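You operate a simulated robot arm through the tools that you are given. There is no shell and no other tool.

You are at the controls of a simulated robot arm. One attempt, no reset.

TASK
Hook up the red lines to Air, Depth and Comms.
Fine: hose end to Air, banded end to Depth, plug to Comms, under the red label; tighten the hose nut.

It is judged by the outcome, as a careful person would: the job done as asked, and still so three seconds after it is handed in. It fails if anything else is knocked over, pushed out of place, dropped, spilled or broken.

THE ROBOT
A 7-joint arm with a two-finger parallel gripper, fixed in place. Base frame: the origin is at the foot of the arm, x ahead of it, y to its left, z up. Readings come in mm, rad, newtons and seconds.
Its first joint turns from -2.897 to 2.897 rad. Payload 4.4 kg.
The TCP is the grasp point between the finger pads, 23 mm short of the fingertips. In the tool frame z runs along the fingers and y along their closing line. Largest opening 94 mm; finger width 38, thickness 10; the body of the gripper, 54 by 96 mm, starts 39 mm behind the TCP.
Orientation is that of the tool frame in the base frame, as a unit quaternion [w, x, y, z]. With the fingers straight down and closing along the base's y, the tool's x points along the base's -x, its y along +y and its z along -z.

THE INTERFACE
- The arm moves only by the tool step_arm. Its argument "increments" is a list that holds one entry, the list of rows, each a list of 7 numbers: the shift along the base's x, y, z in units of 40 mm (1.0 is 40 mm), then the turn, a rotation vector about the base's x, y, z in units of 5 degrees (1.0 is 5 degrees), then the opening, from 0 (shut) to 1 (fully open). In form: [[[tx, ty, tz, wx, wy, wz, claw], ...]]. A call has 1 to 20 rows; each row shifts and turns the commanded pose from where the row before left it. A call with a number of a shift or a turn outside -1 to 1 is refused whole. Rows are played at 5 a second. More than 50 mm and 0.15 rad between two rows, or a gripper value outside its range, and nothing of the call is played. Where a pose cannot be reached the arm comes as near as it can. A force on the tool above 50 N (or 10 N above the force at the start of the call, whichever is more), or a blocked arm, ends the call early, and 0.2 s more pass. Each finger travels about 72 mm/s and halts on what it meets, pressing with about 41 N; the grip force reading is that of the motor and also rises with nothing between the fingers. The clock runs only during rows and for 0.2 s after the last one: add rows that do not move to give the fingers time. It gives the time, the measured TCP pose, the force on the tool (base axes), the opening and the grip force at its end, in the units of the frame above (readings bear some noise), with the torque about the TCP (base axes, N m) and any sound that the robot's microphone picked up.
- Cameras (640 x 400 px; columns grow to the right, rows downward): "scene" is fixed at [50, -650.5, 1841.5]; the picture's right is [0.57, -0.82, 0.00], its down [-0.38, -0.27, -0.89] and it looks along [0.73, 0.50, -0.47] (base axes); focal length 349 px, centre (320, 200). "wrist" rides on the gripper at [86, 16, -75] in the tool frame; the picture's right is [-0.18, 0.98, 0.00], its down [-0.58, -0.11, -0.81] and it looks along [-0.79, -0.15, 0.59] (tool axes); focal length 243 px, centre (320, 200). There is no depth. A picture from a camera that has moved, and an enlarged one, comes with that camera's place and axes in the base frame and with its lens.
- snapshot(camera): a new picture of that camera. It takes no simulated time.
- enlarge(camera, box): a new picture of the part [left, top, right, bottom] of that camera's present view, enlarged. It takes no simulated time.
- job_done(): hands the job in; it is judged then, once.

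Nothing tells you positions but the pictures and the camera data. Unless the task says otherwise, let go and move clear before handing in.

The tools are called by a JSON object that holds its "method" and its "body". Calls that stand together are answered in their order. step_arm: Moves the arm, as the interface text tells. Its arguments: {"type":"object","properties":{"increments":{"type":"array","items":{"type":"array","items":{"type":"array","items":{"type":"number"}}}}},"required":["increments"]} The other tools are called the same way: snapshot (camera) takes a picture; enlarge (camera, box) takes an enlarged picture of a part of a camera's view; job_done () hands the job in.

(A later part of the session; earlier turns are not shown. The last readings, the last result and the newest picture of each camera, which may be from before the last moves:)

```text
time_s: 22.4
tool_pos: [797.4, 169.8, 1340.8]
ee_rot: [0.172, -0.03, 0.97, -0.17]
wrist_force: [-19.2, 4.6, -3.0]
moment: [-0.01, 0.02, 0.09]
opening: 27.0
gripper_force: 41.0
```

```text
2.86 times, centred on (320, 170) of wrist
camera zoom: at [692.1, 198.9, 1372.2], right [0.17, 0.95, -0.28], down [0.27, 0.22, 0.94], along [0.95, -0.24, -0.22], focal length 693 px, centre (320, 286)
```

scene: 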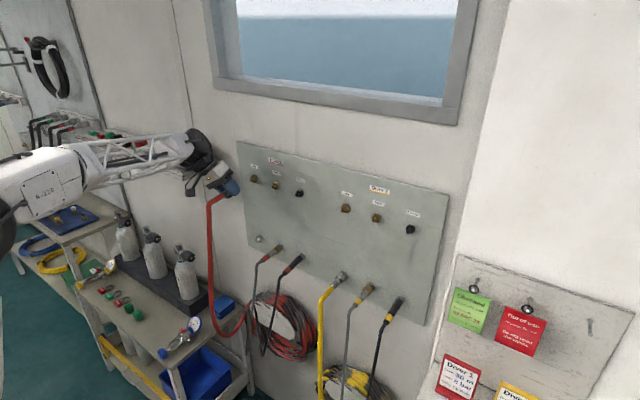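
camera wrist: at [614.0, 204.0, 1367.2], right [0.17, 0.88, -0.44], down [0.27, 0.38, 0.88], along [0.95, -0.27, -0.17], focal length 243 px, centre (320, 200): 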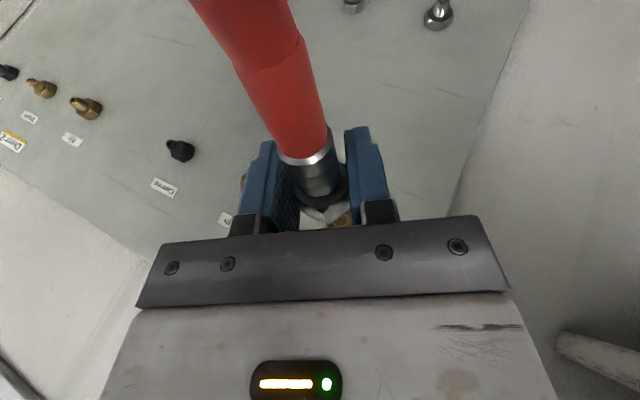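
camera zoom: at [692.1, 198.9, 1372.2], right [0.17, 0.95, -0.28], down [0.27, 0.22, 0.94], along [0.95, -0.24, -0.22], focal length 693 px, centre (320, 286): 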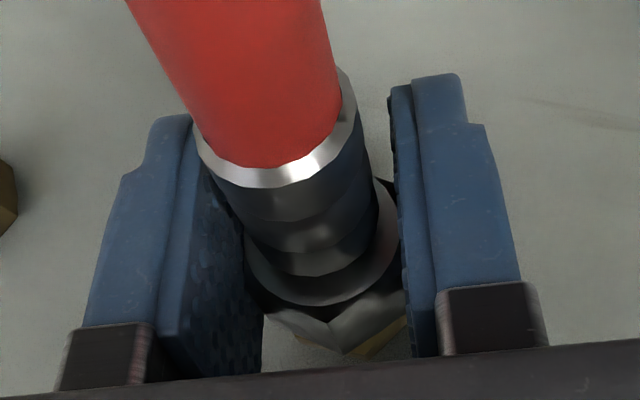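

{"method": "step_arm", "body": {"increments": [[[0, 0, 0, 1, 0, 0, 0.0], [0, 0, 0, 1, 0, 0, 0.0], [0, 0, 0, 1, 0, 0, 0.0], [0, 0, 0, 1, 0, 0, 0.0]]]}}

{"method": "enlarge", "body": {"camera": "wrist", "box": [240, 100, 400, 240]}}

{"method": "enlarge", "body": {"camera": "scene", "box": [180, 130, 292, 200]}}

{"method": "snapshot", "body": {"camera": "scene"}}

```text
time_s: 23.4
tool_pos: [797.8, 170.9, 1340.7]
ee_rot: [0.173, 0.0, 0.985, 0.0]
wrist_force: [-29.0, 2.5, -0.3]
moment: [-0.04, 0.14, 0.37]
opening: 26.9
gripper_force: 41.2
```

```text
2.86 times, centred on (320, 170) of wrist
camera zoom: at [692.1, 186.2, 1380.1], right [0.17, 0.98, 0.06], down [0.27, -0.11, 0.96], along [0.95, -0.15, -0.28], focal length 693 px, centre (320, 286)
```

zoom: 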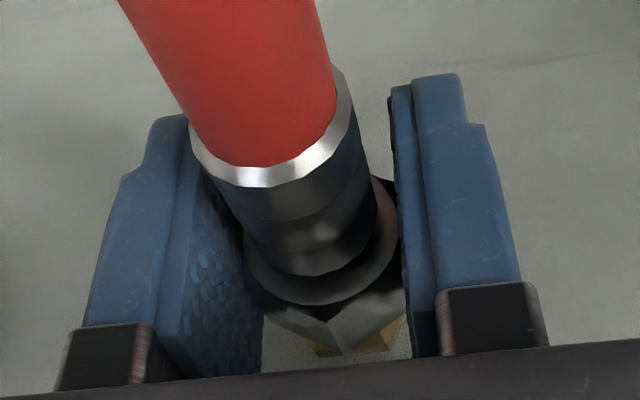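

```text
5.71 times, centred on (236, 165) of scene
camera zoom: at [50.0, -650.5, 1841.5], right [0.57, -0.82, 0.0], down [-0.38, -0.27, -0.89], along [0.73, 0.5, -0.47], focal length 1995 px, centre (800, 400)
```

zoom: 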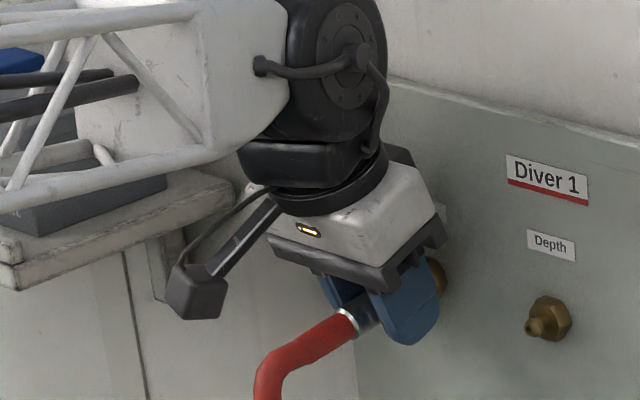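

```text
taken
```

scene: 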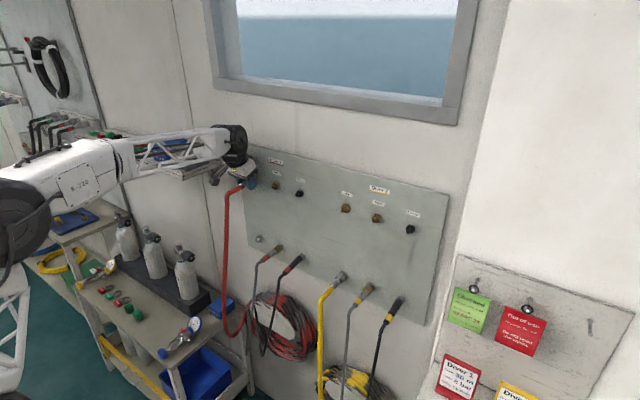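

The roll is now 0°, and the off-centre reaction suggests the +y finger edge is touching the brass hex. I'll back off 2 mm, which also tests whether the thread has caught.

{"method": "step_arm", "body": {"increments": [[[-0.04, 0, 0, 0, 0, 0, 0.0], [0, 0, 0, 0, 0, 0, 0.0]]]}}

{"method": "step_arm", "body": {"increments": [[[-0.03, 0, 0, 0, 0, 0, 0.0], [0, 0, 0, 0, 0, 0, 0.0]]]}}

```text
time_s: 24.0
tool_pos: [798.3, 170.3, 1340.0]
ee_rot: [0.175, 0.0, 0.985, 0.0]
wrist_force: [24.2, 16.6, 5.4]
moment: [-0.02, 0.09, 0.52]
opening: 27.2
gripper_force: 40.6
```

```text
time_s: 24.6
tool_pos: [795.5, 168.7, 1339.9]
ee_rot: [0.174, 0.0, 0.985, 0.0]
wrist_force: [31.3, 17.5, 7.0]
moment: [-0.06, 0.04, 0.49]
opening: 27.0
gripper_force: 41.8
```

Pulling back is now resisted (about 30 N), so the nut has caught on the outlet. I'll open the fingers a little to regrip slightly further back, clear of the brass hex.

{"method": "step_arm", "body": {"increments": [[[0, 0, 0, 0, 0, 0, 0.45], [0, 0, 0, 0, 0, 0, 0.55], [0, 0, 0, 0, 0, 0, 0.55]]]}}

{"method": "enlarge", "body": {"camera": "wrist", "box": [240, 100, 400, 240]}}

{"method": "enlarge", "body": {"camera": "scene", "box": [222, 155, 278, 190]}}

```text
time_s: 25.4
tool_pos: [796.1, 170.2, 1340.7]
ee_rot: [0.174, 0.0, 0.985, 0.0]
wrist_force: [0.1, 0.1, 0.1]
moment: [-0.01, -0.01, 0.03]
opening: 51.9
gripper_force: 0.1
```

```text
2.86 times, centred on (320, 170) of wrist
camera zoom: at [689.4, 185.7, 1379.7], right [0.17, 0.98, 0.06], down [0.27, -0.11, 0.96], along [0.95, -0.15, -0.28], focal length 693 px, centre (320, 286)
```

zoom: 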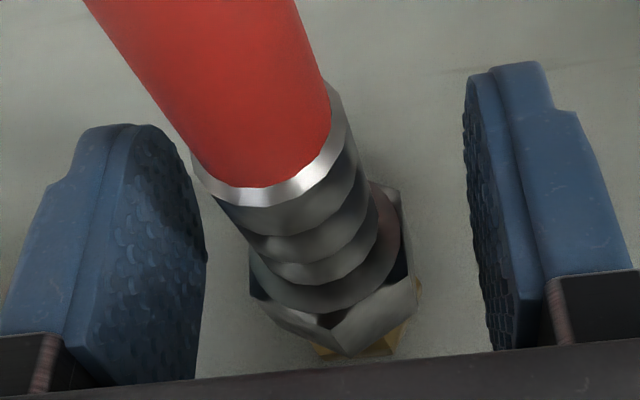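

```text
11.43 times, centred on (250, 172) of scene
camera zoom: at [50.0, -650.5, 1841.5], right [0.57, -0.82, 0.0], down [-0.38, -0.27, -0.89], along [0.73, 0.5, -0.47], focal length 3990 px, centre (1120, 514)
```

zoom: 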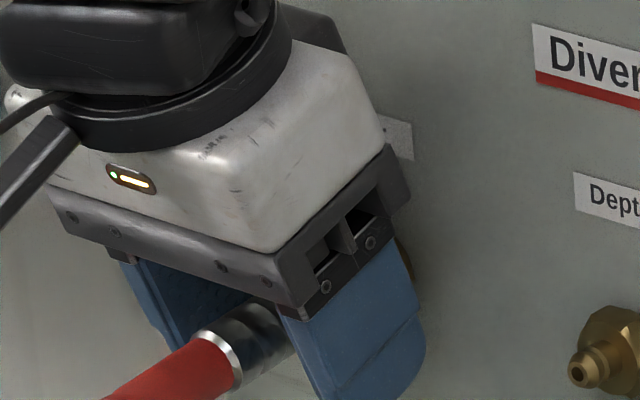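

The hose stays put on the outlet by itself. I'll shift the grip back 2 mm, close again, and check the side forces.

{"method": "step_arm", "body": {"increments": [[[-0.05, 0, 0, 0, 0, 0, 0.5], [0, 0, 0, 0, 0, 0, 0.2], [0, 0, 0, 0, 0, 0, 0.0], [0, 0, 0, 0, 0, 0, 0.0], [0, 0, 0, 0, 0, 0, 0.0]]]}}

```text
time_s: 26.6
tool_pos: [792.9, 169.5, 1339.1]
ee_rot: [0.174, 0.001, 0.985, 0.0]
wrist_force: [1.9, 5.7, 0.4]
moment: [-0.01, -0.04, 0.26]
opening: 27.1
gripper_force: 41.3
```

Well gripped again with little side load. Now I'll turn clockwise another 30° and watch the torque.

{"method": "step_arm", "body": {"increments": [[[0, 0.01, 0, 0, 0, 0, 0.0], [0, 0, 0, 1, 0, 0, 0.0], [0, 0, 0, 1, 0, 0, 0.0], [0, 0, 0, 1, 0, 0, 0.0], [0, 0, 0, 1, 0, 0, 0.0], [0, 0, 0, 1, 0, 0, 0.0], [0, 0, 0, 1, 0, 0, 0.0]]]}}

{"method": "enlarge", "body": {"camera": "wrist", "box": [240, 100, 400, 240]}}

{"method": "snapshot", "body": {"camera": "scene"}}

```text
time_s: 28.2
tool_pos: [795.9, 169.8, 1338.9]
ee_rot: [0.167, 0.044, 0.951, 0.256]
wrist_force: [28.3, 1.5, -1.9]
moment: [-0.05, 0.35, 0.49]
opening: 27.0
gripper_force: 41.5
```

```text
2.86 times, centred on (320, 170) of wrist
camera zoom: at [688.5, 164.0, 1382.3], right [0.17, 0.82, 0.55], down [0.27, -0.57, 0.77], along [0.95, 0.01, -0.32], focal length 693 px, centre (320, 286)
```

zoom: 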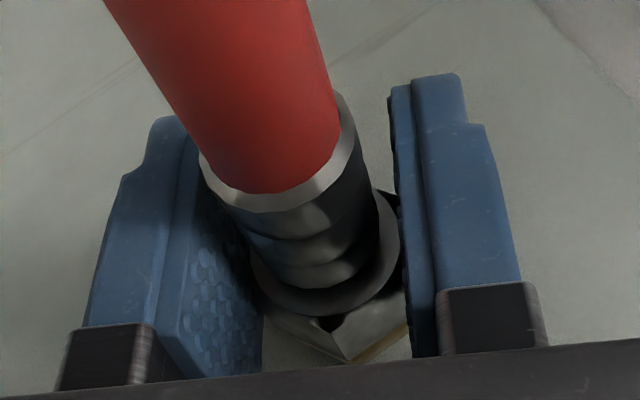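

```text
taken
```

scene: 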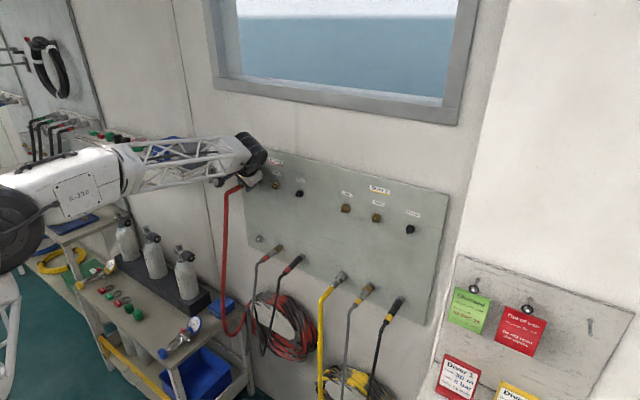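

The nut is drawing the tool forward (+28 N along x), so it's threading in. I'll follow it forward a bit and continue turning.

{"method": "step_arm", "body": {"increments": [[[0.04, 0, 0, 0, 0, 0, 0.0], [0, 0, 0, 0, 0, 0, 0.0]]]}}

```text
time_s: 28.8
tool_pos: [794.2, 170.5, 1339.9]
ee_rot: [0.167, 0.046, 0.952, 0.254]
wrist_force: [-7.6, -7.7, -6.1]
moment: [-0.02, 0.39, 0.3]
opening: 26.6
gripper_force: 41.0
```

{"method": "step_arm", "body": {"increments": [[[0.0, 0, 0, 1, 0, 0, 0.0], [0.005, 0, 0, 1, 0, 0, 0.0], [0.005, 0, 0, 1, 0, 0, 0.0], [0, 0, 0, 0, 0, 0, 0.0]]]}}

{"method": "step_arm", "body": {"increments": [[[0.0, 0, 0, 1, 0, 0, 0.0], [0.005, 0, 0, 1, 0, 0, 0.0], [0.005, 0, 0, 1, 0, 0, 0.0], [0, 0, 0, 0, 0, 0, 0.0]]]}}

{"method": "enlarge", "body": {"camera": "wrist", "box": [240, 100, 400, 240]}}

{"method": "snapshot", "body": {"camera": "scene"}}

```text
time_s: 29.8
tool_pos: [795.7, 171.2, 1339.4]
ee_rot: [0.161, 0.067, 0.91, 0.377]
wrist_force: [-25.1, -17.2, -4.8]
moment: [-0.04, 0.42, 0.3]
opening: 27.2
gripper_force: 41.7
```

```text
time_s: 30.8
tool_pos: [795.9, 170.0, 1339.4]
ee_rot: [0.15, 0.087, 0.853, 0.493]
wrist_force: [-15.6, -13.7, -0.7]
moment: [-0.01, 0.36, 0.37]
opening: 27.2
gripper_force: 40.8
```

```text
2.86 times, centred on (320, 170) of wrist
camera zoom: at [689.9, 143.4, 1373.5], right [0.17, 0.44, 0.88], down [0.27, -0.88, 0.38], along [0.95, 0.17, -0.27], focal length 693 px, centre (320, 286)
```

zoom: 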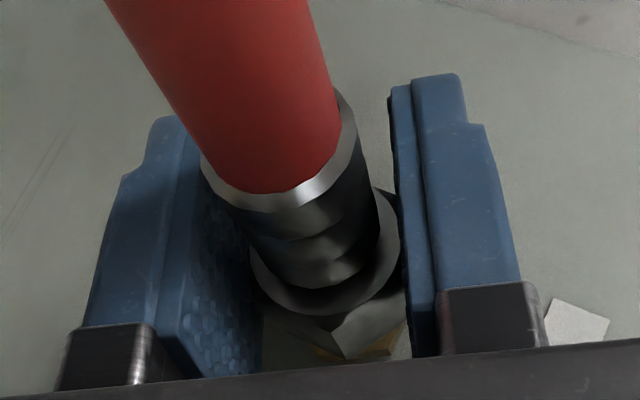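

```text
taken
```

scene: 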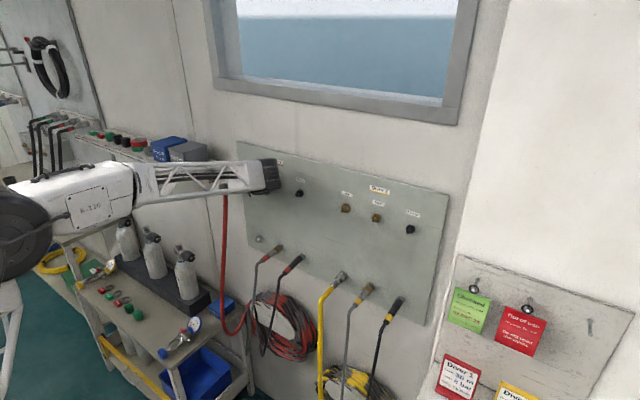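

Turned 90° in total with no torque build-up yet, and the hose hangs normally. I'll release, rotate back to 0°, and look at the nut before the next bite.

{"method": "step_arm", "body": {"increments": [[[0, 0, 0, 0, 0, 0, 0.5], [0, 0, 0, 0, 0, 0, 0.6], [0, 0, 0, 0, 0, 0, 0.6], [-0.05, 0, 0, -1, 0, 0, 0.6], [0, 0, 0, -1, 0, 0, 0.6], [0, 0, 0, -1, 0, 0, 0.6], [0, 0, 0, -1, 0, 0, 0.6], [0, 0, 0, -1, 0, 0, 0.6], [0, 0, 0, -1, 0, 0, 0.6], [0, 0, 0, -1, 0, 0, 0.6], [0, 0, 0, -1, 0, 0, 0.6], [0, 0, 0, -1, 0, 0, 0.6], [0, 0, 0, -1, 0, 0, 0.6], [0, 0, 0, -1, 0, 0, 0.6], [0, 0, 0, -1, 0, 0, 0.6], [0, 0, 0, 0, 0, 0, 0.6]]]}}

{"method": "enlarge", "body": {"camera": "wrist", "box": [240, 100, 400, 240]}}

{"method": "snapshot", "body": {"camera": "scene"}}

```text
time_s: 34.2
tool_pos: [793.7, 170.0, 1339.4]
ee_rot: [0.173, 0.001, 0.985, -0.002]
wrist_force: [-0.5, 0.3, -0.4]
moment: [-0.01, -0.01, 0.02]
opening: 56.3
gripper_force: 0.0
```

```text
2.86 times, centred on (320, 170) of wrist
camera zoom: at [688.3, 186.3, 1379.5], right [0.17, 0.98, 0.06], down [0.27, -0.11, 0.96], along [0.95, -0.15, -0.28], focal length 693 px, centre (320, 286)
```

zoom: 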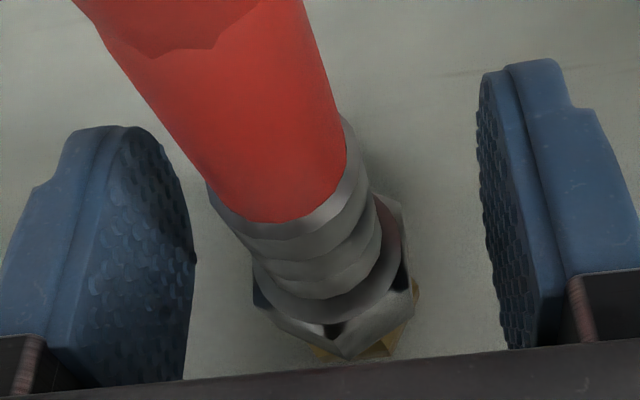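

```text
taken
```

scene: 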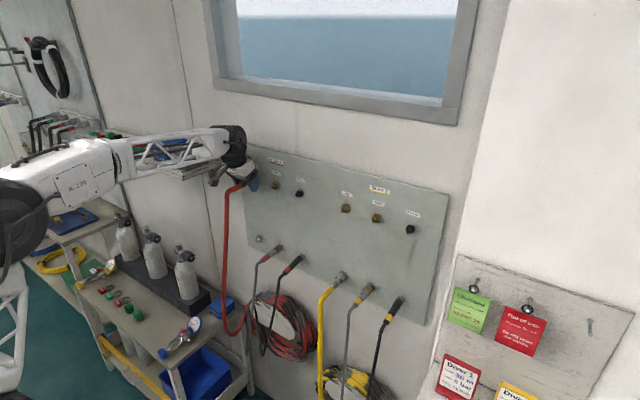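

The ferrule has clearly moved further onto the outlet, so the thread is working. I'll take another 60° bite.

{"method": "step_arm", "body": {"increments": [[[0, 0, 0, 0, 0, 0, 0.2], [0, 0, 0, 0, 0, 0, 0.0], [0, 0, 0, 0, 0, 0, 0.0], [0, 0, 0, 0, 0, 0, 0.0]]]}}

{"method": "step_arm", "body": {"increments": [[[0, 0, 0, 1, 0, 0, 0.0], [0, 0, 0, 1, 0, 0, 0.0], [0, 0, 0, 1, 0, 0, 0.0], [0, 0, 0, 1, 0, 0, 0.0]]]}}

```text
time_s: 35.2
tool_pos: [794.0, 170.8, 1338.9]
ee_rot: [0.174, 0.0, 0.985, -0.001]
wrist_force: [-1.0, -1.4, 0.3]
moment: [0.01, 0.05, -0.02]
opening: 26.9
gripper_force: 41.1
```

```text
time_s: 36.2
tool_pos: [794.6, 169.7, 1339.9]
ee_rot: [0.17, 0.03, 0.97, 0.171]
wrist_force: [12.1, 2.5, -3.8]
moment: [-0.03, 0.19, 0.06]
opening: 27.0
gripper_force: 40.7
```

{"method": "step_arm", "body": {"increments": [[[0.008, 0, 0, 1, 0, 0, 0.0], [0.005, 0, 0, 1, 0, 0, 0.0], [0.005, 0, 0, 1, 0, 0, 0.0], [0.005, 0, 0, 1, 0, 0, 0.0]]]}}

{"method": "step_arm", "body": {"increments": [[[0.005, 0, 0, 1, 0, 0, 0.0], [0.004, 0, 0, 1, 0, 0, 0.0], [0.004, 0, 0, 1, 0, 0, 0.0], [0.004, 0, 0, 1, 0, 0, 0.0]]]}}

```text
time_s: 37.2
tool_pos: [795.6, 169.9, 1339.8]
ee_rot: [0.163, 0.059, 0.925, 0.338]
wrist_force: [-14.7, 3.0, -5.0]
moment: [0.0, 0.19, 0.13]
opening: 27.3
gripper_force: 41.2
```

```text
time_s: 38.2
tool_pos: [796.8, 169.4, 1339.9]
ee_rot: [0.151, 0.089, 0.852, 0.493]
wrist_force: [-3.1, -10.3, -6.1]
moment: [-0.88, 0.17, -0.09]
opening: 29.6
gripper_force: 41.0
```

The torque has jumped to 0.9 N·m and the pads are riding up on the flats, so the nut has come up tight. I'll open and look at it.

{"method": "step_arm", "body": {"increments": [[[0, 0, 0, 0, 0, 0, 0.5], [0, 0, 0, 0, 0, 0, 0.6], [0, 0, 0, 0, 0, 0, 0.6]]]}}

{"method": "enlarge", "body": {"camera": "wrist", "box": [240, 100, 400, 240]}}

```text
time_s: 39.0
tool_pos: [796.9, 170.1, 1340.2]
ee_rot: [0.15, 0.087, 0.853, 0.492]
wrist_force: [0.1, 0.1, -0.4]
moment: [0.01, -0.01, -0.01]
opening: 56.3
gripper_force: 0.0
```

```text
2.86 times, centred on (320, 170) of wrist
camera zoom: at [689.7, 143.6, 1374.1], right [0.17, 0.44, 0.88], down [0.27, -0.88, 0.38], along [0.95, 0.17, -0.27], focal length 693 px, centre (320, 286)
```

zoom: 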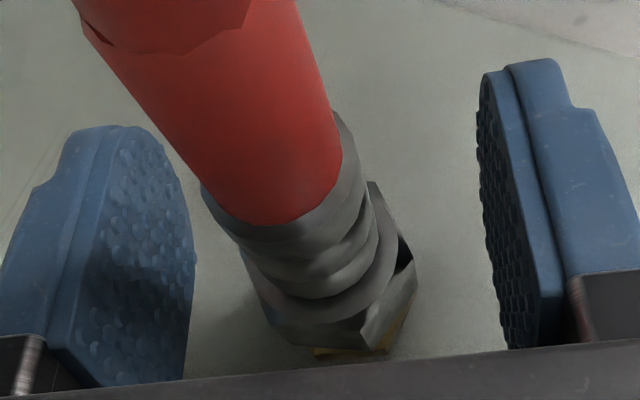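

The nut now sits at a different angle from the gripper, which means it stopped turning. I'll regrip on the flats at about 40° roll and apply one firm check turn.

{"method": "step_arm", "body": {"increments": [[[-0.03, 0, 0, -1, 0, 0, 0.6], [-0.03, 0, 0, -1, 0, 0, 0.6], [0, 0, 0, -1, 0, 0, 0.6], [0, 0, 0, -0.8, 0, 0, 0.6], [0, 0, 0, 0, 0, 0, 0.2], [0, 0, 0, 0, 0, 0, 0.0], [0, 0, 0, 0, 0, 0, 0.0], [0, 0, 0, 0, 0, 0, 0.0]]]}}

{"method": "step_arm", "body": {"increments": [[[0, 0, 0, 0.6, 0, 0, 0.0], [0, 0, 0, 0, 0, 0, 0.0]]]}}

```text
time_s: 40.8
tool_pos: [791.9, 170.0, 1338.9]
ee_rot: [0.162, 0.062, 0.923, 0.344]
wrist_force: [0.6, 1.2, -0.5]
moment: [-0.05, 0.08, 0.03]
opening: 27.1
gripper_force: 40.5
```

```text
time_s: 41.4
tool_pos: [792.0, 169.7, 1340.6]
ee_rot: [0.161, 0.065, 0.913, 0.369]
wrist_force: [-8.8, -3.8, -6.0]
moment: [-0.41, 0.14, -0.1]
opening: 27.2
gripper_force: 40.9
```

{"method": "step_arm", "body": {"increments": [[[0, 0, 0, 0.7, 0, 0, 0.0], [0, 0, 0, 0.5, 0, 0, 0.0], [0, 0, 0, 0, 0, 0, 0.0]]]}}

{"method": "enlarge", "body": {"camera": "wrist", "box": [240, 100, 400, 240]}}

```text
time_s: 42.2
tool_pos: [793.9, 169.2, 1340.1]
ee_rot: [0.158, 0.074, 0.892, 0.417]
wrist_force: [-14.6, -4.2, -6.2]
moment: [-0.9, 0.2, -0.1]
opening: 27.3
gripper_force: 41.4
```

```text
2.86 times, centred on (320, 170) of wrist
camera zoom: at [687.2, 149.3, 1378.0], right [0.17, 0.58, 0.79], down [0.27, -0.8, 0.53], along [0.95, 0.12, -0.3], focal length 693 px, centre (320, 286)
```

zoom: 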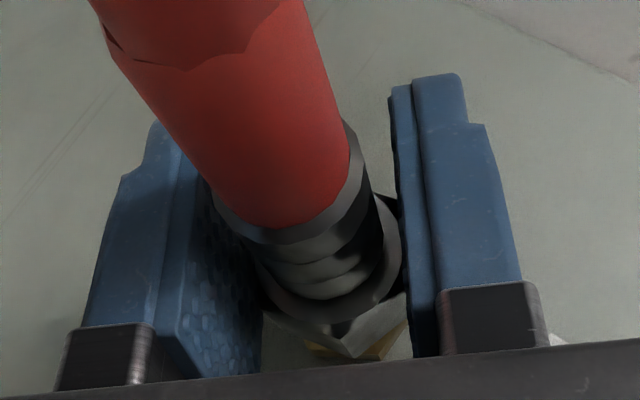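

{"method": "step_arm", "body": {"increments": [[[0, 0, 0, 0.7, 0, 0, 0.0], [0, 0, 0, 0, 0, 0, 0.0]]]}}

```text
time_s: 42.8
tool_pos: [793.3, 169.1, 1340.3]
ee_rot: [0.155, 0.078, 0.88, 0.443]
wrist_force: [-10.8, -13.6, -9.1]
moment: [-0.9, 0.19, -0.24]
opening: 27.9
gripper_force: 41.2
```

The torque has levelled off at about 0.9 N·m with the nut not turning, so it's tight. I'll release, roll back upright and retreat up and away.

{"method": "step_arm", "body": {"increments": [[[0, 0, 0, 0, 0, 0, 0.5], [0, 0, 0, 0, 0, 0, 0.65], [0, 0, 0, 0, 0, 0, 0.65], [-0.05, 0, 0, -1, 0, 0, 0.65], [0, 0, 0, -1, 0, 0, 0.65], [0, 0, 0, -1, 0, 0, 0.65], [0, 0, 0, -1, 0, 0, 0.65], [0, 0, 0, -1, 0, 0, 0.65], [0, 0, 0, -1, 0, 0, 0.65], [0, 0, 0, -1, 0, 0, 0.65], [0, 0, 0, -1, 0, 0, 0.65], [0, 0, 0, -1, 0, 0, 0.65], [0, 0, 0, -1, 0, 0, 0.65], [0, 0, 0, -0.7, 0, 0, 0.65], [0, 0, 0, 0, 0, 0, 0.65]]]}}

{"method": "enlarge", "body": {"camera": "wrist", "box": [240, 100, 400, 240]}}

```text
time_s: 46.0
tool_pos: [791.4, 170.4, 1339.7]
ee_rot: [0.174, 0.0, 0.985, -0.001]
wrist_force: [-0.1, -0.2, 0.0]
moment: [-0.01, 0.01, 0.02]
opening: 61.0
gripper_force: 0.0
```

```text
2.86 times, centred on (320, 170) of wrist
camera zoom: at [685.2, 186.3, 1380.1], right [0.17, 0.98, 0.06], down [0.27, -0.11, 0.96], along [0.95, -0.15, -0.28], focal length 693 px, centre (320, 286)
```

zoom: 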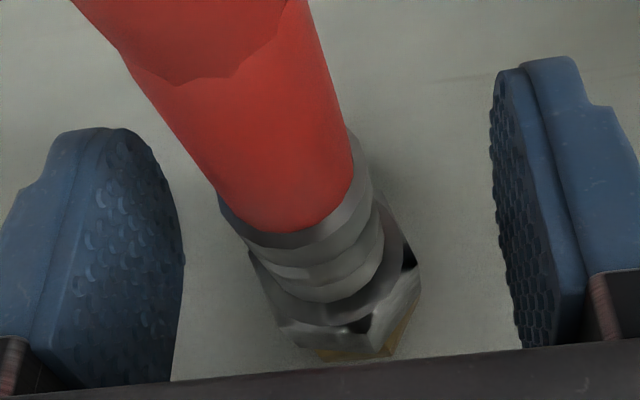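

The nut is on and tight. Now I'll retreat along the tool axis and inspect the connection.

{"method": "step_arm", "body": {"increments": [[[-0.15, 0, 0.4, 0, 0, 0, 0.65], [-0.3, 0, 0.8, 0, 0, 0, 0.65], [-0.3, 0, 0.8, 0, 0, 0, 0.65], [-0.7, 0, 0.5, 0, 0, 0, 0.65], [-1, 0, 0, 0, 0, 0, 0.65], [0, 0, 0, 0, 0, 0, 0.65]]]}}

{"method": "enlarge", "body": {"camera": "scene", "box": [222, 160, 278, 195]}}

{"method": "snapshot", "body": {"camera": "scene"}}

{"method": "snapshot", "body": {"camera": "wrist"}}

```text
time_s: 47.4
tool_pos: [693.2, 171.1, 1439.2]
ee_rot: [0.173, 0.0, 0.985, 0.0]
wrist_force: [0.1, -0.1, 0.6]
moment: [0.01, 0.01, 0.01]
opening: 61.1
gripper_force: 0.1
```

```text
11.43 times, centred on (250, 178) of scene
camera zoom: at [50.0, -650.5, 1841.5], right [0.57, -0.82, 0.0], down [-0.38, -0.27, -0.89], along [0.73, 0.5, -0.47], focal length 3990 px, centre (1120, 457)
```

zoom: 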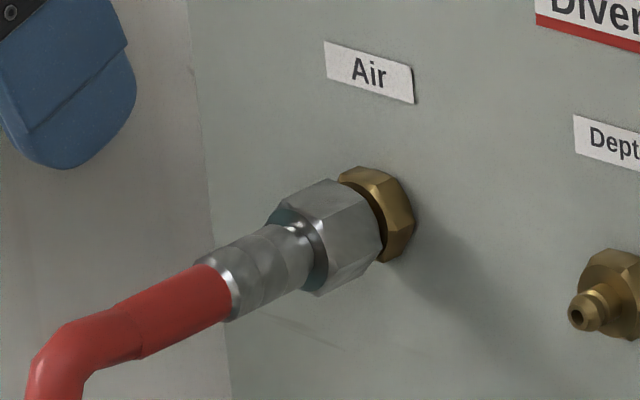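

```text
taken
```

scene: 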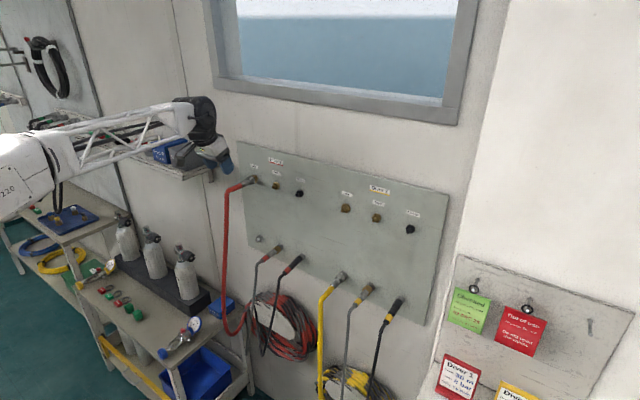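

```text
taken
camera wrist: at [586.5, 187.1, 1479.7], right [0.17, 0.98, 0.06], down [0.27, -0.11, 0.96], along [0.95, -0.15, -0.28], focal length 243 px, centre (320, 200)
```

wrist: 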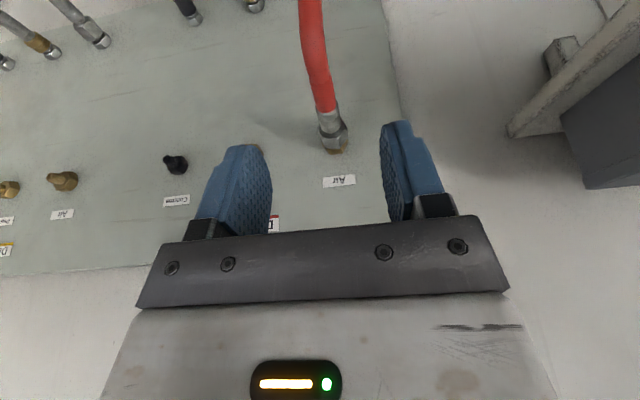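

The Air nut is up against the brass outlet hex. Next is the grey line with the brass sleeve, parked at y≈70, z≈1090. I'll move over at a safe distance and descend to look.

{"method": "step_arm", "body": {"increments": [[[-0.7, -0.8, 0, 0, 0, 0, 0.75], [-0.4, -0.9, 0, 0, 0, 0, 0.75], [0, -0.8, -0.5, 0, 0, 0, 0.75], [0, 0, -1, 0, 0, 0, 0.75], [0, 0, -1, 0, 0, 0, 0.75], [0, 0, -1, 0, 0, 0, 0.75], [0, 0, -1, 0, 0, 0, 0.75], [0, 0, -1, 0, 0, 0, 0.75], [0, 0, -1, 0, 0, 0, 0.75], [0, 0, -0.6, 0, 0, 0, 0.75], [0, 0, 0, 0, 0, 0, 0.75]]]}}

{"method": "snapshot", "body": {"camera": "wrist"}}

{"method": "enlarge", "body": {"camera": "wrist", "box": [260, 110, 388, 190]}}

{"method": "snapshot", "body": {"camera": "scene"}}

```text
time_s: 49.8
tool_pos: [650.1, 70.5, 1156.0]
ee_rot: [0.174, 0.001, 0.985, -0.001]
wrist_force: [0.2, -0.4, -0.4]
moment: [-0.03, -0.02, 0.0]
opening: 70.5
gripper_force: 0.3
```

```text
taken
camera wrist: at [544.2, 86.8, 1195.4], right [0.17, 0.98, 0.06], down [0.27, -0.11, 0.96], along [0.95, -0.15, -0.28], focal length 243 px, centre (320, 200)
```

wrist: 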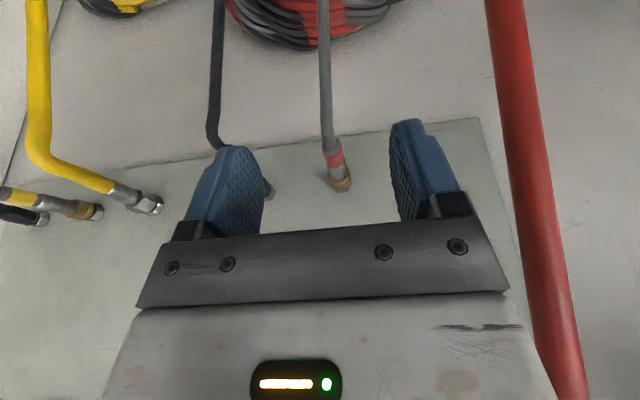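

```text
5.00 times, centred on (324, 150) of wrist
camera zoom: at [544.2, 86.8, 1195.4], right [0.17, 0.98, 0.06], down [0.27, -0.11, 0.96], along [0.95, -0.15, -0.28], focal length 1213 px, centre (300, 450)
```

zoom: 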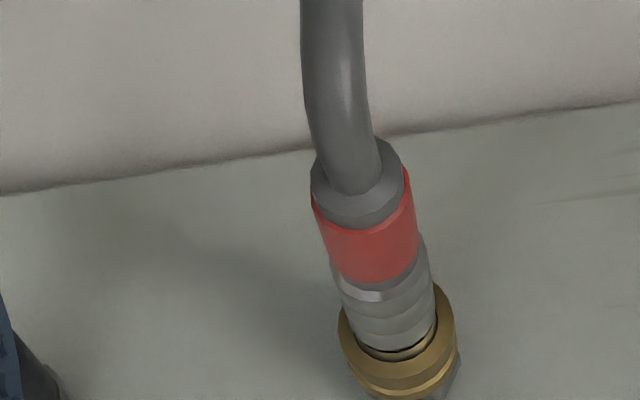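

```text
taken
```

scene: 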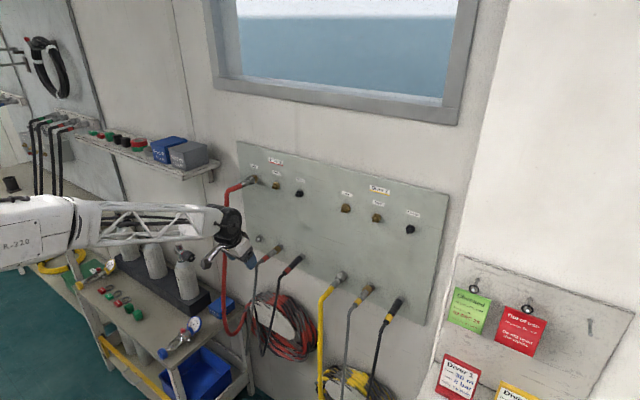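

The grey line's connector is centred at y≈70. I'll bring the open fingers down over the silver body just behind the brass sleeve.

{"method": "step_arm", "body": {"increments": [[[0.9, 0, 0, 0, 0, 0, 0.75], [0.9, 0, 0, 0, 0, 0, 0.75], [0.8, 0, 0, 0, 0, 0, 0.7], [0.14, 0, -0.4, 0, 0, 0, 0.65], [0.14, 0, -0.4, 0, 0, 0, 0.6], [0.14, 0, -0.4, 0, 0, 0, 0.6], [0.14, 0, -0.45, 0, 0, 0, 0.6], [0, 0, 0, 0, 0, 0, 0.6]]]}}

{"method": "enlarge", "body": {"camera": "wrist", "box": [240, 100, 400, 240]}}

{"method": "enlarge", "body": {"camera": "scene", "box": [230, 220, 310, 270]}}

{"method": "snapshot", "body": {"camera": "scene"}}

```text
time_s: 51.6
tool_pos: [774.8, 69.8, 1087.9]
ee_rot: [0.173, 0.0, 0.985, 0.001]
wrist_force: [-0.1, -0.5, 0.3]
moment: [0.01, 0.0, -0.04]
opening: 56.3
gripper_force: 0.1
```

```text
2.86 times, centred on (320, 170) of wrist
camera zoom: at [669.3, 86.9, 1128.9], right [0.17, 0.98, 0.06], down [0.27, -0.11, 0.96], along [0.95, -0.15, -0.28], focal length 693 px, centre (320, 286)
```

zoom: 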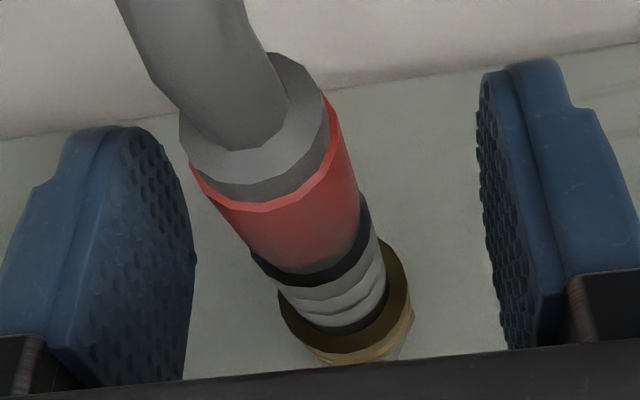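

```text
8.00 times, centred on (270, 245) of scene
camera zoom: at [50.0, -650.5, 1841.5], right [0.57, -0.82, 0.0], down [-0.38, -0.27, -0.89], along [0.73, 0.5, -0.47], focal length 2793 px, centre (720, -160)
```

zoom: 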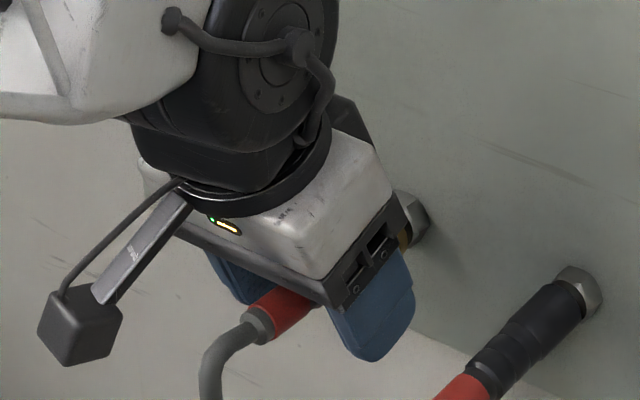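

```text
taken
```

scene: 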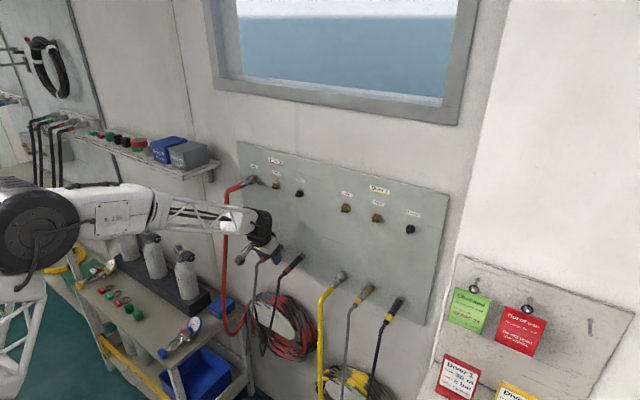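

The fingers straddle the silver body with no contact. Closing now.

{"method": "step_arm", "body": {"increments": [[[0, 0, 0, 0, 0, 0, 0.3], [0, 0, 0, 0, 0, 0, 0.0], [0, 0, 0, 0, 0, 0, 0.0], [0, 0, 0, 0, 0, 0, 0.0], [0, 0, 0, 0, 0, 0, 0.0]]]}}

{"method": "enlarge", "body": {"camera": "wrist", "box": [240, 100, 400, 240]}}

```text
time_s: 52.8
tool_pos: [776.8, 69.7, 1088.7]
ee_rot: [0.175, 0.0, 0.985, 0.0]
wrist_force: [-0.9, -15.2, 0.1]
moment: [-0.01, 0.04, -0.57]
opening: 19.5
gripper_force: 41.4
```

```text
2.86 times, centred on (320, 170) of wrist
camera zoom: at [669.1, 86.5, 1129.0], right [0.17, 0.98, 0.06], down [0.27, -0.11, 0.96], along [0.95, -0.15, -0.28], focal length 693 px, centre (320, 286)
```

zoom: 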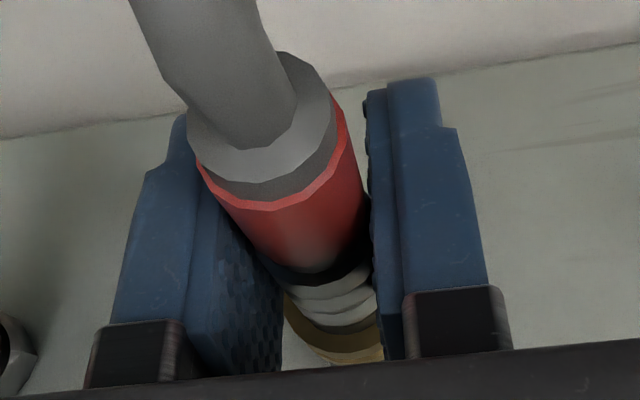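

Gripped at 19.5 mm with a 15 N side load, so I'll shift about 1 mm in -y to relieve it.

{"method": "step_arm", "body": {"increments": [[[0, -0.024, 0, 0, 0, 0, 0.0], [0, 0, 0, 0, 0, 0, 0.0]]]}}

```text
time_s: 53.4
tool_pos: [775.6, 71.5, 1089.6]
ee_rot: [0.174, 0.0, 0.985, 0.0]
wrist_force: [-8.1, -6.2, -1.7]
moment: [0.0, 0.12, -0.18]
opening: 19.4
gripper_force: 41.0
```

{"method": "step_arm", "body": {"increments": [[[-0.01, -0.012, 0, 0, 0, 0, 0.0], [0, 0, 0, 0, 0, 0, 0.0]]]}}

{"method": "step_arm", "body": {"increments": [[[-0.05, 0, 0, 0, 0, 0, 0.0], [-0.05, 0, 0, 0, 0, 0, 0.0], [0, 0, 0, 0, 0, 0, 0.0]]]}}

{"method": "enlarge", "body": {"camera": "wrist", "box": [240, 100, 400, 240]}}

```text
time_s: 54.0
tool_pos: [774.9, 69.3, 1090.4]
ee_rot: [0.174, 0.0, 0.985, 0.0]
wrist_force: [-3.9, 8.1, -5.5]
moment: [-0.03, 0.24, 0.31]
opening: 19.5
gripper_force: 40.8
```

```text
time_s: 54.8
tool_pos: [771.2, 69.7, 1089.4]
ee_rot: [0.175, 0.001, 0.985, -0.001]
wrist_force: [31.5, 24.0, -1.6]
moment: [-0.03, 0.0, 0.88]
opening: 19.8
gripper_force: 41.2
```

```text
2.86 times, centred on (320, 170) of wrist
camera zoom: at [666.3, 85.5, 1130.1], right [0.17, 0.98, 0.06], down [0.27, -0.11, 0.96], along [0.95, -0.15, -0.28], focal length 693 px, centre (320, 286)
```

zoom: 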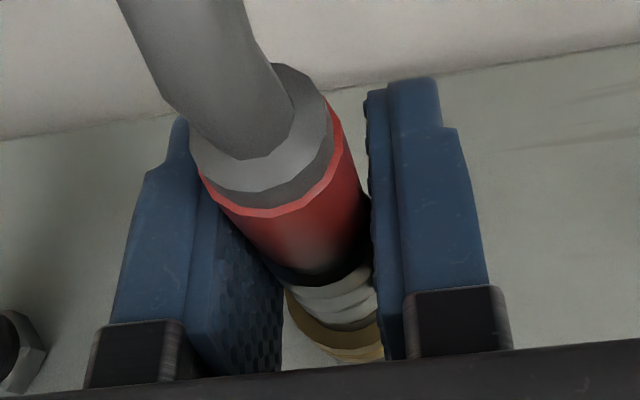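

It's latched on the stud (31 N and the pads slipped), so this is a sleeve-type coupling. I'll let go and grip the brass sleeve instead, since pulling the sleeve back should release it.

{"method": "step_arm", "body": {"increments": [[[0.06, 0, 0, 0, 0, 0, 0.0], [0, 0, 0, 0, 0, 0, 0.3], [0, 0, 0, 0, 0, 0, 0.6], [0, 0, 0, 0, 0, 0, 0.6]]]}}

{"method": "enlarge", "body": {"camera": "wrist", "box": [240, 100, 400, 240]}}

```text
time_s: 55.8
tool_pos: [772.9, 69.1, 1089.4]
ee_rot: [0.174, 0.0, 0.985, 0.0]
wrist_force: [-0.2, -0.8, -0.3]
moment: [0.03, -0.03, 0.01]
opening: 56.2
gripper_force: 0.0
```

```text
2.86 times, centred on (320, 170) of wrist
camera zoom: at [668.3, 85.0, 1129.1], right [0.17, 0.98, 0.06], down [0.27, -0.11, 0.96], along [0.95, -0.15, -0.28], focal length 693 px, centre (320, 286)
```

zoom: 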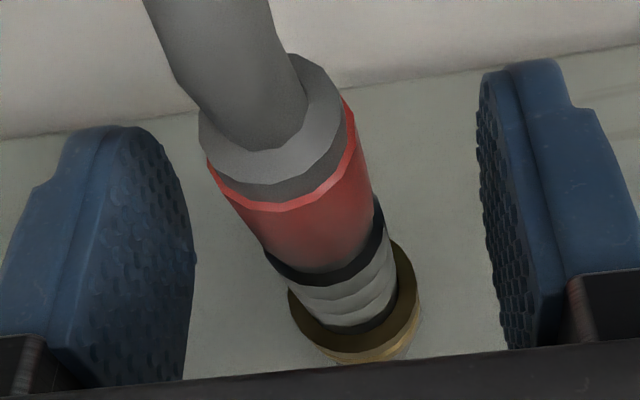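

{"method": "step_arm", "body": {"increments": [[[0.3, 0.02, 0, 0, 0, 0, 0.6], [0.3, 0.01, 0, 0, 0, 0, 0.6], [0, 0, 0, 0, 0, 0, 0.6]]]}}

{"method": "enlarge", "body": {"camera": "wrist", "box": [240, 100, 400, 240]}}

{"method": "enlarge", "body": {"camera": "scene", "box": [250, 230, 306, 265]}}

```text
time_s: 56.6
tool_pos: [797.4, 70.8, 1089.8]
ee_rot: [0.174, 0.0, 0.985, 0.0]
wrist_force: [0.3, -0.2, 0.8]
moment: [0.03, -0.05, -0.03]
opening: 56.5
gripper_force: 0.0
```

```text
2.86 times, centred on (320, 170) of wrist
camera zoom: at [692.2, 86.4, 1129.0], right [0.17, 0.98, 0.06], down [0.27, -0.11, 0.96], along [0.95, -0.15, -0.28], focal length 693 px, centre (320, 286)
```

zoom: 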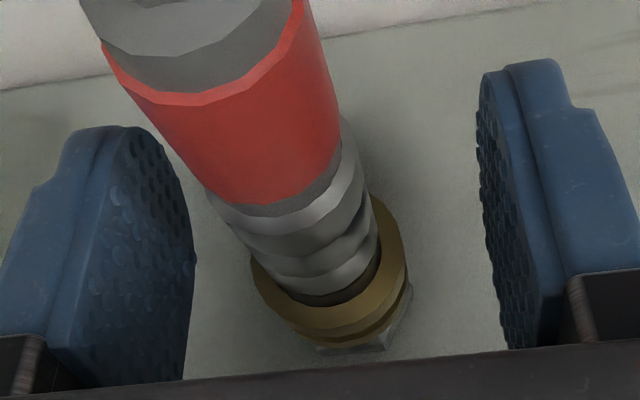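

```text
11.43 times, centred on (278, 248) of scene
camera zoom: at [50.0, -650.5, 1841.5], right [0.57, -0.82, 0.0], down [-0.38, -0.27, -0.89], along [0.73, 0.5, -0.47], focal length 3990 px, centre (800, -343)
```

zoom: 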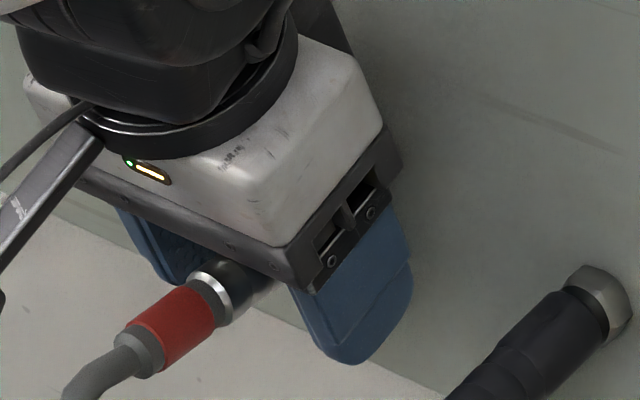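

{"method": "step_arm", "body": {"increments": [[[0, 0, 0, 0, 0, 0, 0.3], [0, 0, 0, 0, 0, 0, 0.0], [0, 0, 0, 0, 0, 0, 0.0], [0, 0, 0, 0, 0, 0, 0.0]]]}}

{"method": "enlarge", "body": {"camera": "wrist", "box": [240, 100, 400, 240]}}

```text
time_s: 57.6
tool_pos: [798.7, 69.5, 1089.6]
ee_rot: [0.174, 0.0, 0.985, 0.0]
wrist_force: [0.1, -4.9, -0.8]
moment: [0.01, -0.02, -0.08]
opening: 31.4
gripper_force: 40.4
```

```text
2.86 times, centred on (320, 170) of wrist
camera zoom: at [692.1, 86.3, 1129.0], right [0.17, 0.98, 0.06], down [0.27, -0.11, 0.96], along [0.95, -0.15, -0.28], focal length 693 px, centre (320, 286)
```

zoom: 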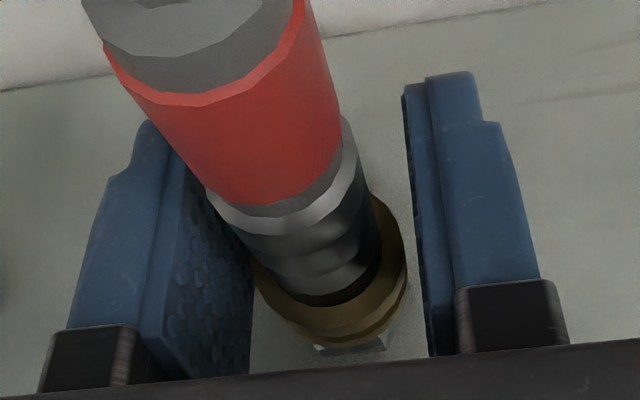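

The sleeve is gripped at 31 mm. Now I'll pull it straight back in small steps.

{"method": "step_arm", "body": {"increments": [[[-0.05, -0.008, 0, 0, 0, 0, 0.0], [-0.05, 0, 0, 0, 0, 0, 0.0], [0, 0, 0, 0, 0, 0, 0.0]]]}}

{"method": "enlarge", "body": {"camera": "wrist", "box": [240, 100, 400, 240]}}

```text
time_s: 58.4
tool_pos: [793.3, 69.0, 1089.6]
ee_rot: [0.172, 0.001, 0.985, -0.001]
wrist_force: [3.1, 12.7, -7.2]
moment: [-0.02, 0.2, 0.26]
opening: 31.4
gripper_force: 41.1
```

```text
2.86 times, centred on (320, 170) of wrist
camera zoom: at [687.6, 86.0, 1129.1], right [0.17, 0.98, 0.06], down [0.27, -0.11, 0.96], along [0.95, -0.15, -0.29], focal length 693 px, centre (320, 286)
```

zoom: 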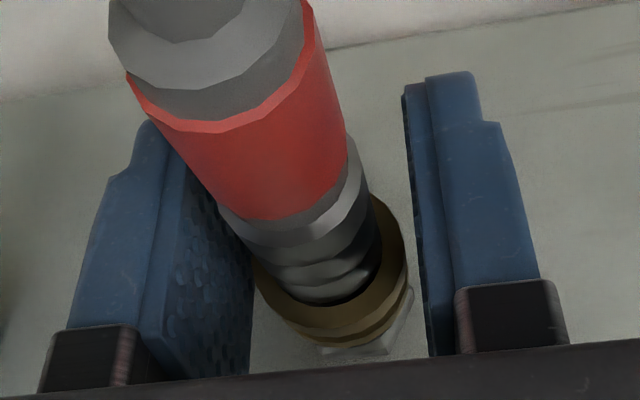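

The sleeve slides back over the body as hoped. I'll keep pulling.

{"method": "step_arm", "body": {"increments": [[[-0.05, 0.008, 0, 0, 0, 0, 0.0], [-0.05, 0, 0, 0, 0, 0, 0.0], [0, 0, 0, 0, 0, 0, 0.0]]]}}

{"method": "enlarge", "body": {"camera": "wrist", "box": [240, 100, 400, 240]}}

```text
time_s: 59.2
tool_pos: [790.8, 70.5, 1088.5]
ee_rot: [0.173, 0.0, 0.985, 0.0]
wrist_force: [4.6, 1.4, -7.8]
moment: [0.01, 0.16, 0.0]
opening: 31.5
gripper_force: 41.5
```

```text
2.86 times, centred on (320, 170) of wrist
camera zoom: at [684.6, 86.2, 1129.4], right [0.17, 0.98, 0.06], down [0.27, -0.11, 0.96], along [0.95, -0.15, -0.28], focal length 693 px, centre (320, 286)
```

zoom: 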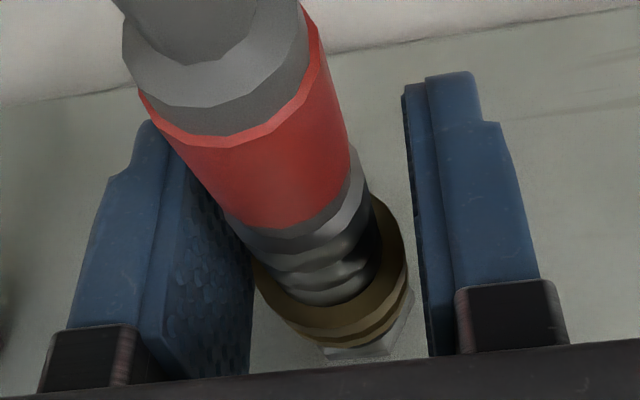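

{"method": "step_arm", "body": {"increments": [[[-0.075, 0, 0, 0, 0, 0, 0.0], [-0.075, 0, 0, 0, 0, 0, 0.0], [-0.05, 0, 0, 0, 0, 0, 0.0], [0, 0, 0, 0, 0, 0, 0.0]]]}}

{"method": "enlarge", "body": {"camera": "wrist", "box": [240, 100, 400, 240]}}

```text
time_s: 60.2
tool_pos: [782.3, 71.0, 1089.7]
ee_rot: [0.175, -0.001, 0.985, 0.001]
wrist_force: [0.6, 0.2, -2.1]
moment: [-0.01, 0.0, 0.02]
opening: 31.4
gripper_force: 40.6
```

```text
2.86 times, centred on (320, 170) of wrist
camera zoom: at [676.3, 86.1, 1129.6], right [0.17, 0.98, 0.06], down [0.27, -0.11, 0.96], along [0.95, -0.15, -0.28], focal length 693 px, centre (320, 286)
```

zoom: 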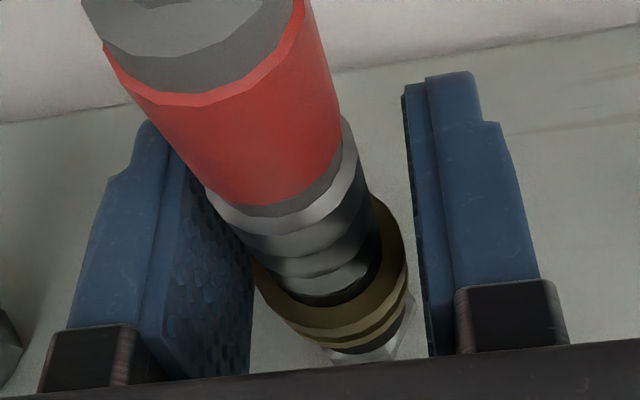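

It has released from the stud and the sleeve has sprung back to its normal position on the body. I'll draw it fully clear.

{"method": "step_arm", "body": {"increments": [[[-0.25, 0, 0, 0, 0, 0, 0.0], [-0.3, 0, 0, 0, 0, 0, 0.0], [-0.3, 0, 0, 0, 0, 0, 0.0], [-0.3, 0, 0, 0, 0, 0, 0.0], [-0.3, 0, 0, 0, 0, 0, 0.0], [0, 0, 0, 0, 0, 0, 0.0]]]}}

{"method": "enlarge", "body": {"camera": "wrist", "box": [240, 100, 400, 240]}}

{"method": "enlarge", "body": {"camera": "scene", "box": [210, 200, 306, 260]}}

```text
time_s: 61.6
tool_pos: [724.4, 69.8, 1090.3]
ee_rot: [0.174, -0.001, 0.985, 0.0]
wrist_force: [-0.3, -0.1, -1.3]
moment: [-0.04, -0.05, 0.01]
opening: 31.4
gripper_force: 41.2
```

```text
2.86 times, centred on (320, 170) of wrist
camera zoom: at [618.2, 85.8, 1129.3], right [0.17, 0.98, 0.06], down [0.27, -0.11, 0.96], along [0.95, -0.15, -0.28], focal length 693 px, centre (320, 286)
```

zoom: 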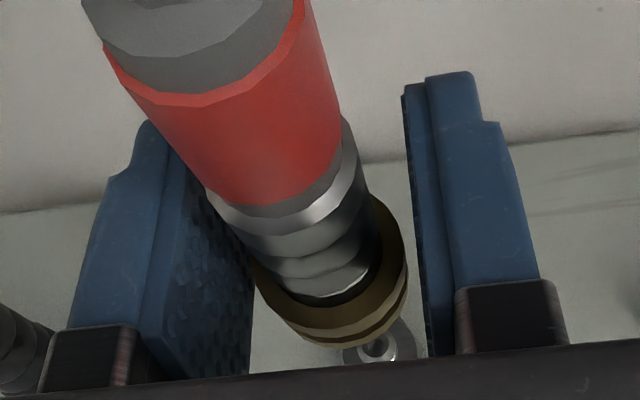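

```text
6.67 times, centred on (258, 230) of scene
camera zoom: at [50.0, -650.5, 1841.5], right [0.57, -0.82, 0.0], down [-0.38, -0.27, -0.89], along [0.73, 0.5, -0.47], focal length 2328 px, centre (733, 0)
```

zoom: 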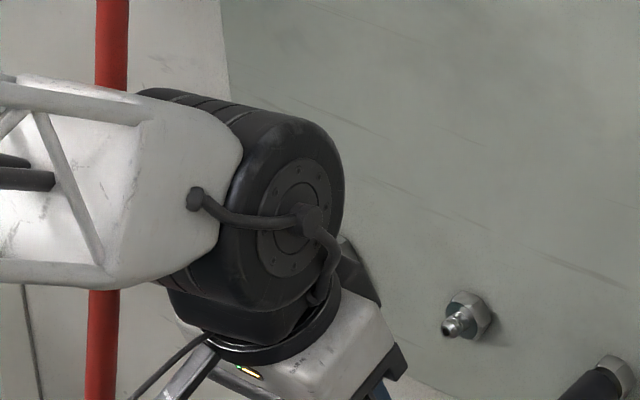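

The coupling is clear and held by its sleeve. I'll raise it 250 mm to the Depth outlet height.

{"method": "step_arm", "body": {"increments": [[[0, 0, 0.25, 0, 0, 0, 0.0], [0, 0, 0.5, 0, 0, 0, 0.0], [0, 0, 0.5, 0, 0, 0, 0.0], [0, 0, 0.5, 0, 0, 0, 0.0], [0, 0, 0.5, 0, 0, 0, 0.0], [0, 0, 0.5, 0, 0, 0, 0.0], [0, 0, 0.5, 0, 0, 0, 0.0], [0, 0, 0, 0, 0, 0, 0.0]]]}}

{"method": "snapshot", "body": {"camera": "scene"}}

{"method": "snapshot", "body": {"camera": "wrist"}}

```text
time_s: 63.4
tool_pos: [723.7, 70.5, 1221.2]
ee_rot: [0.173, 0.0, 0.985, 0.0]
wrist_force: [0.9, 0.3, -1.9]
moment: [0.0, -0.01, 0.02]
opening: 31.3
gripper_force: 41.5
```

```text
taken
```

scene: 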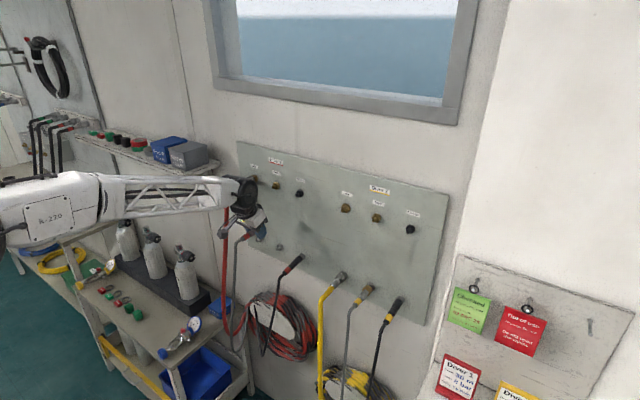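

```text
taken
camera wrist: at [617.6, 86.3, 1261.0], right [0.17, 0.98, 0.06], down [0.27, -0.11, 0.96], along [0.95, -0.15, -0.28], focal length 243 px, centre (320, 200)
```

wrist: 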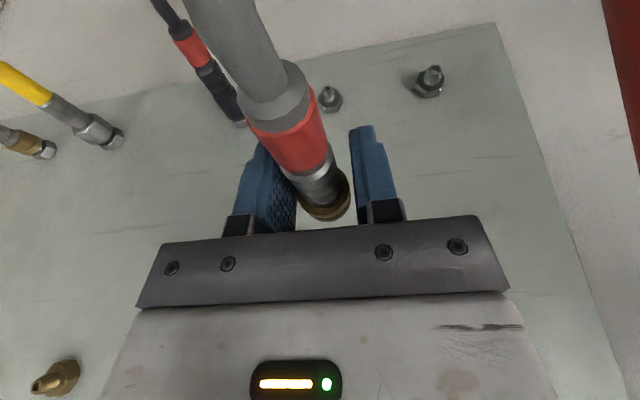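

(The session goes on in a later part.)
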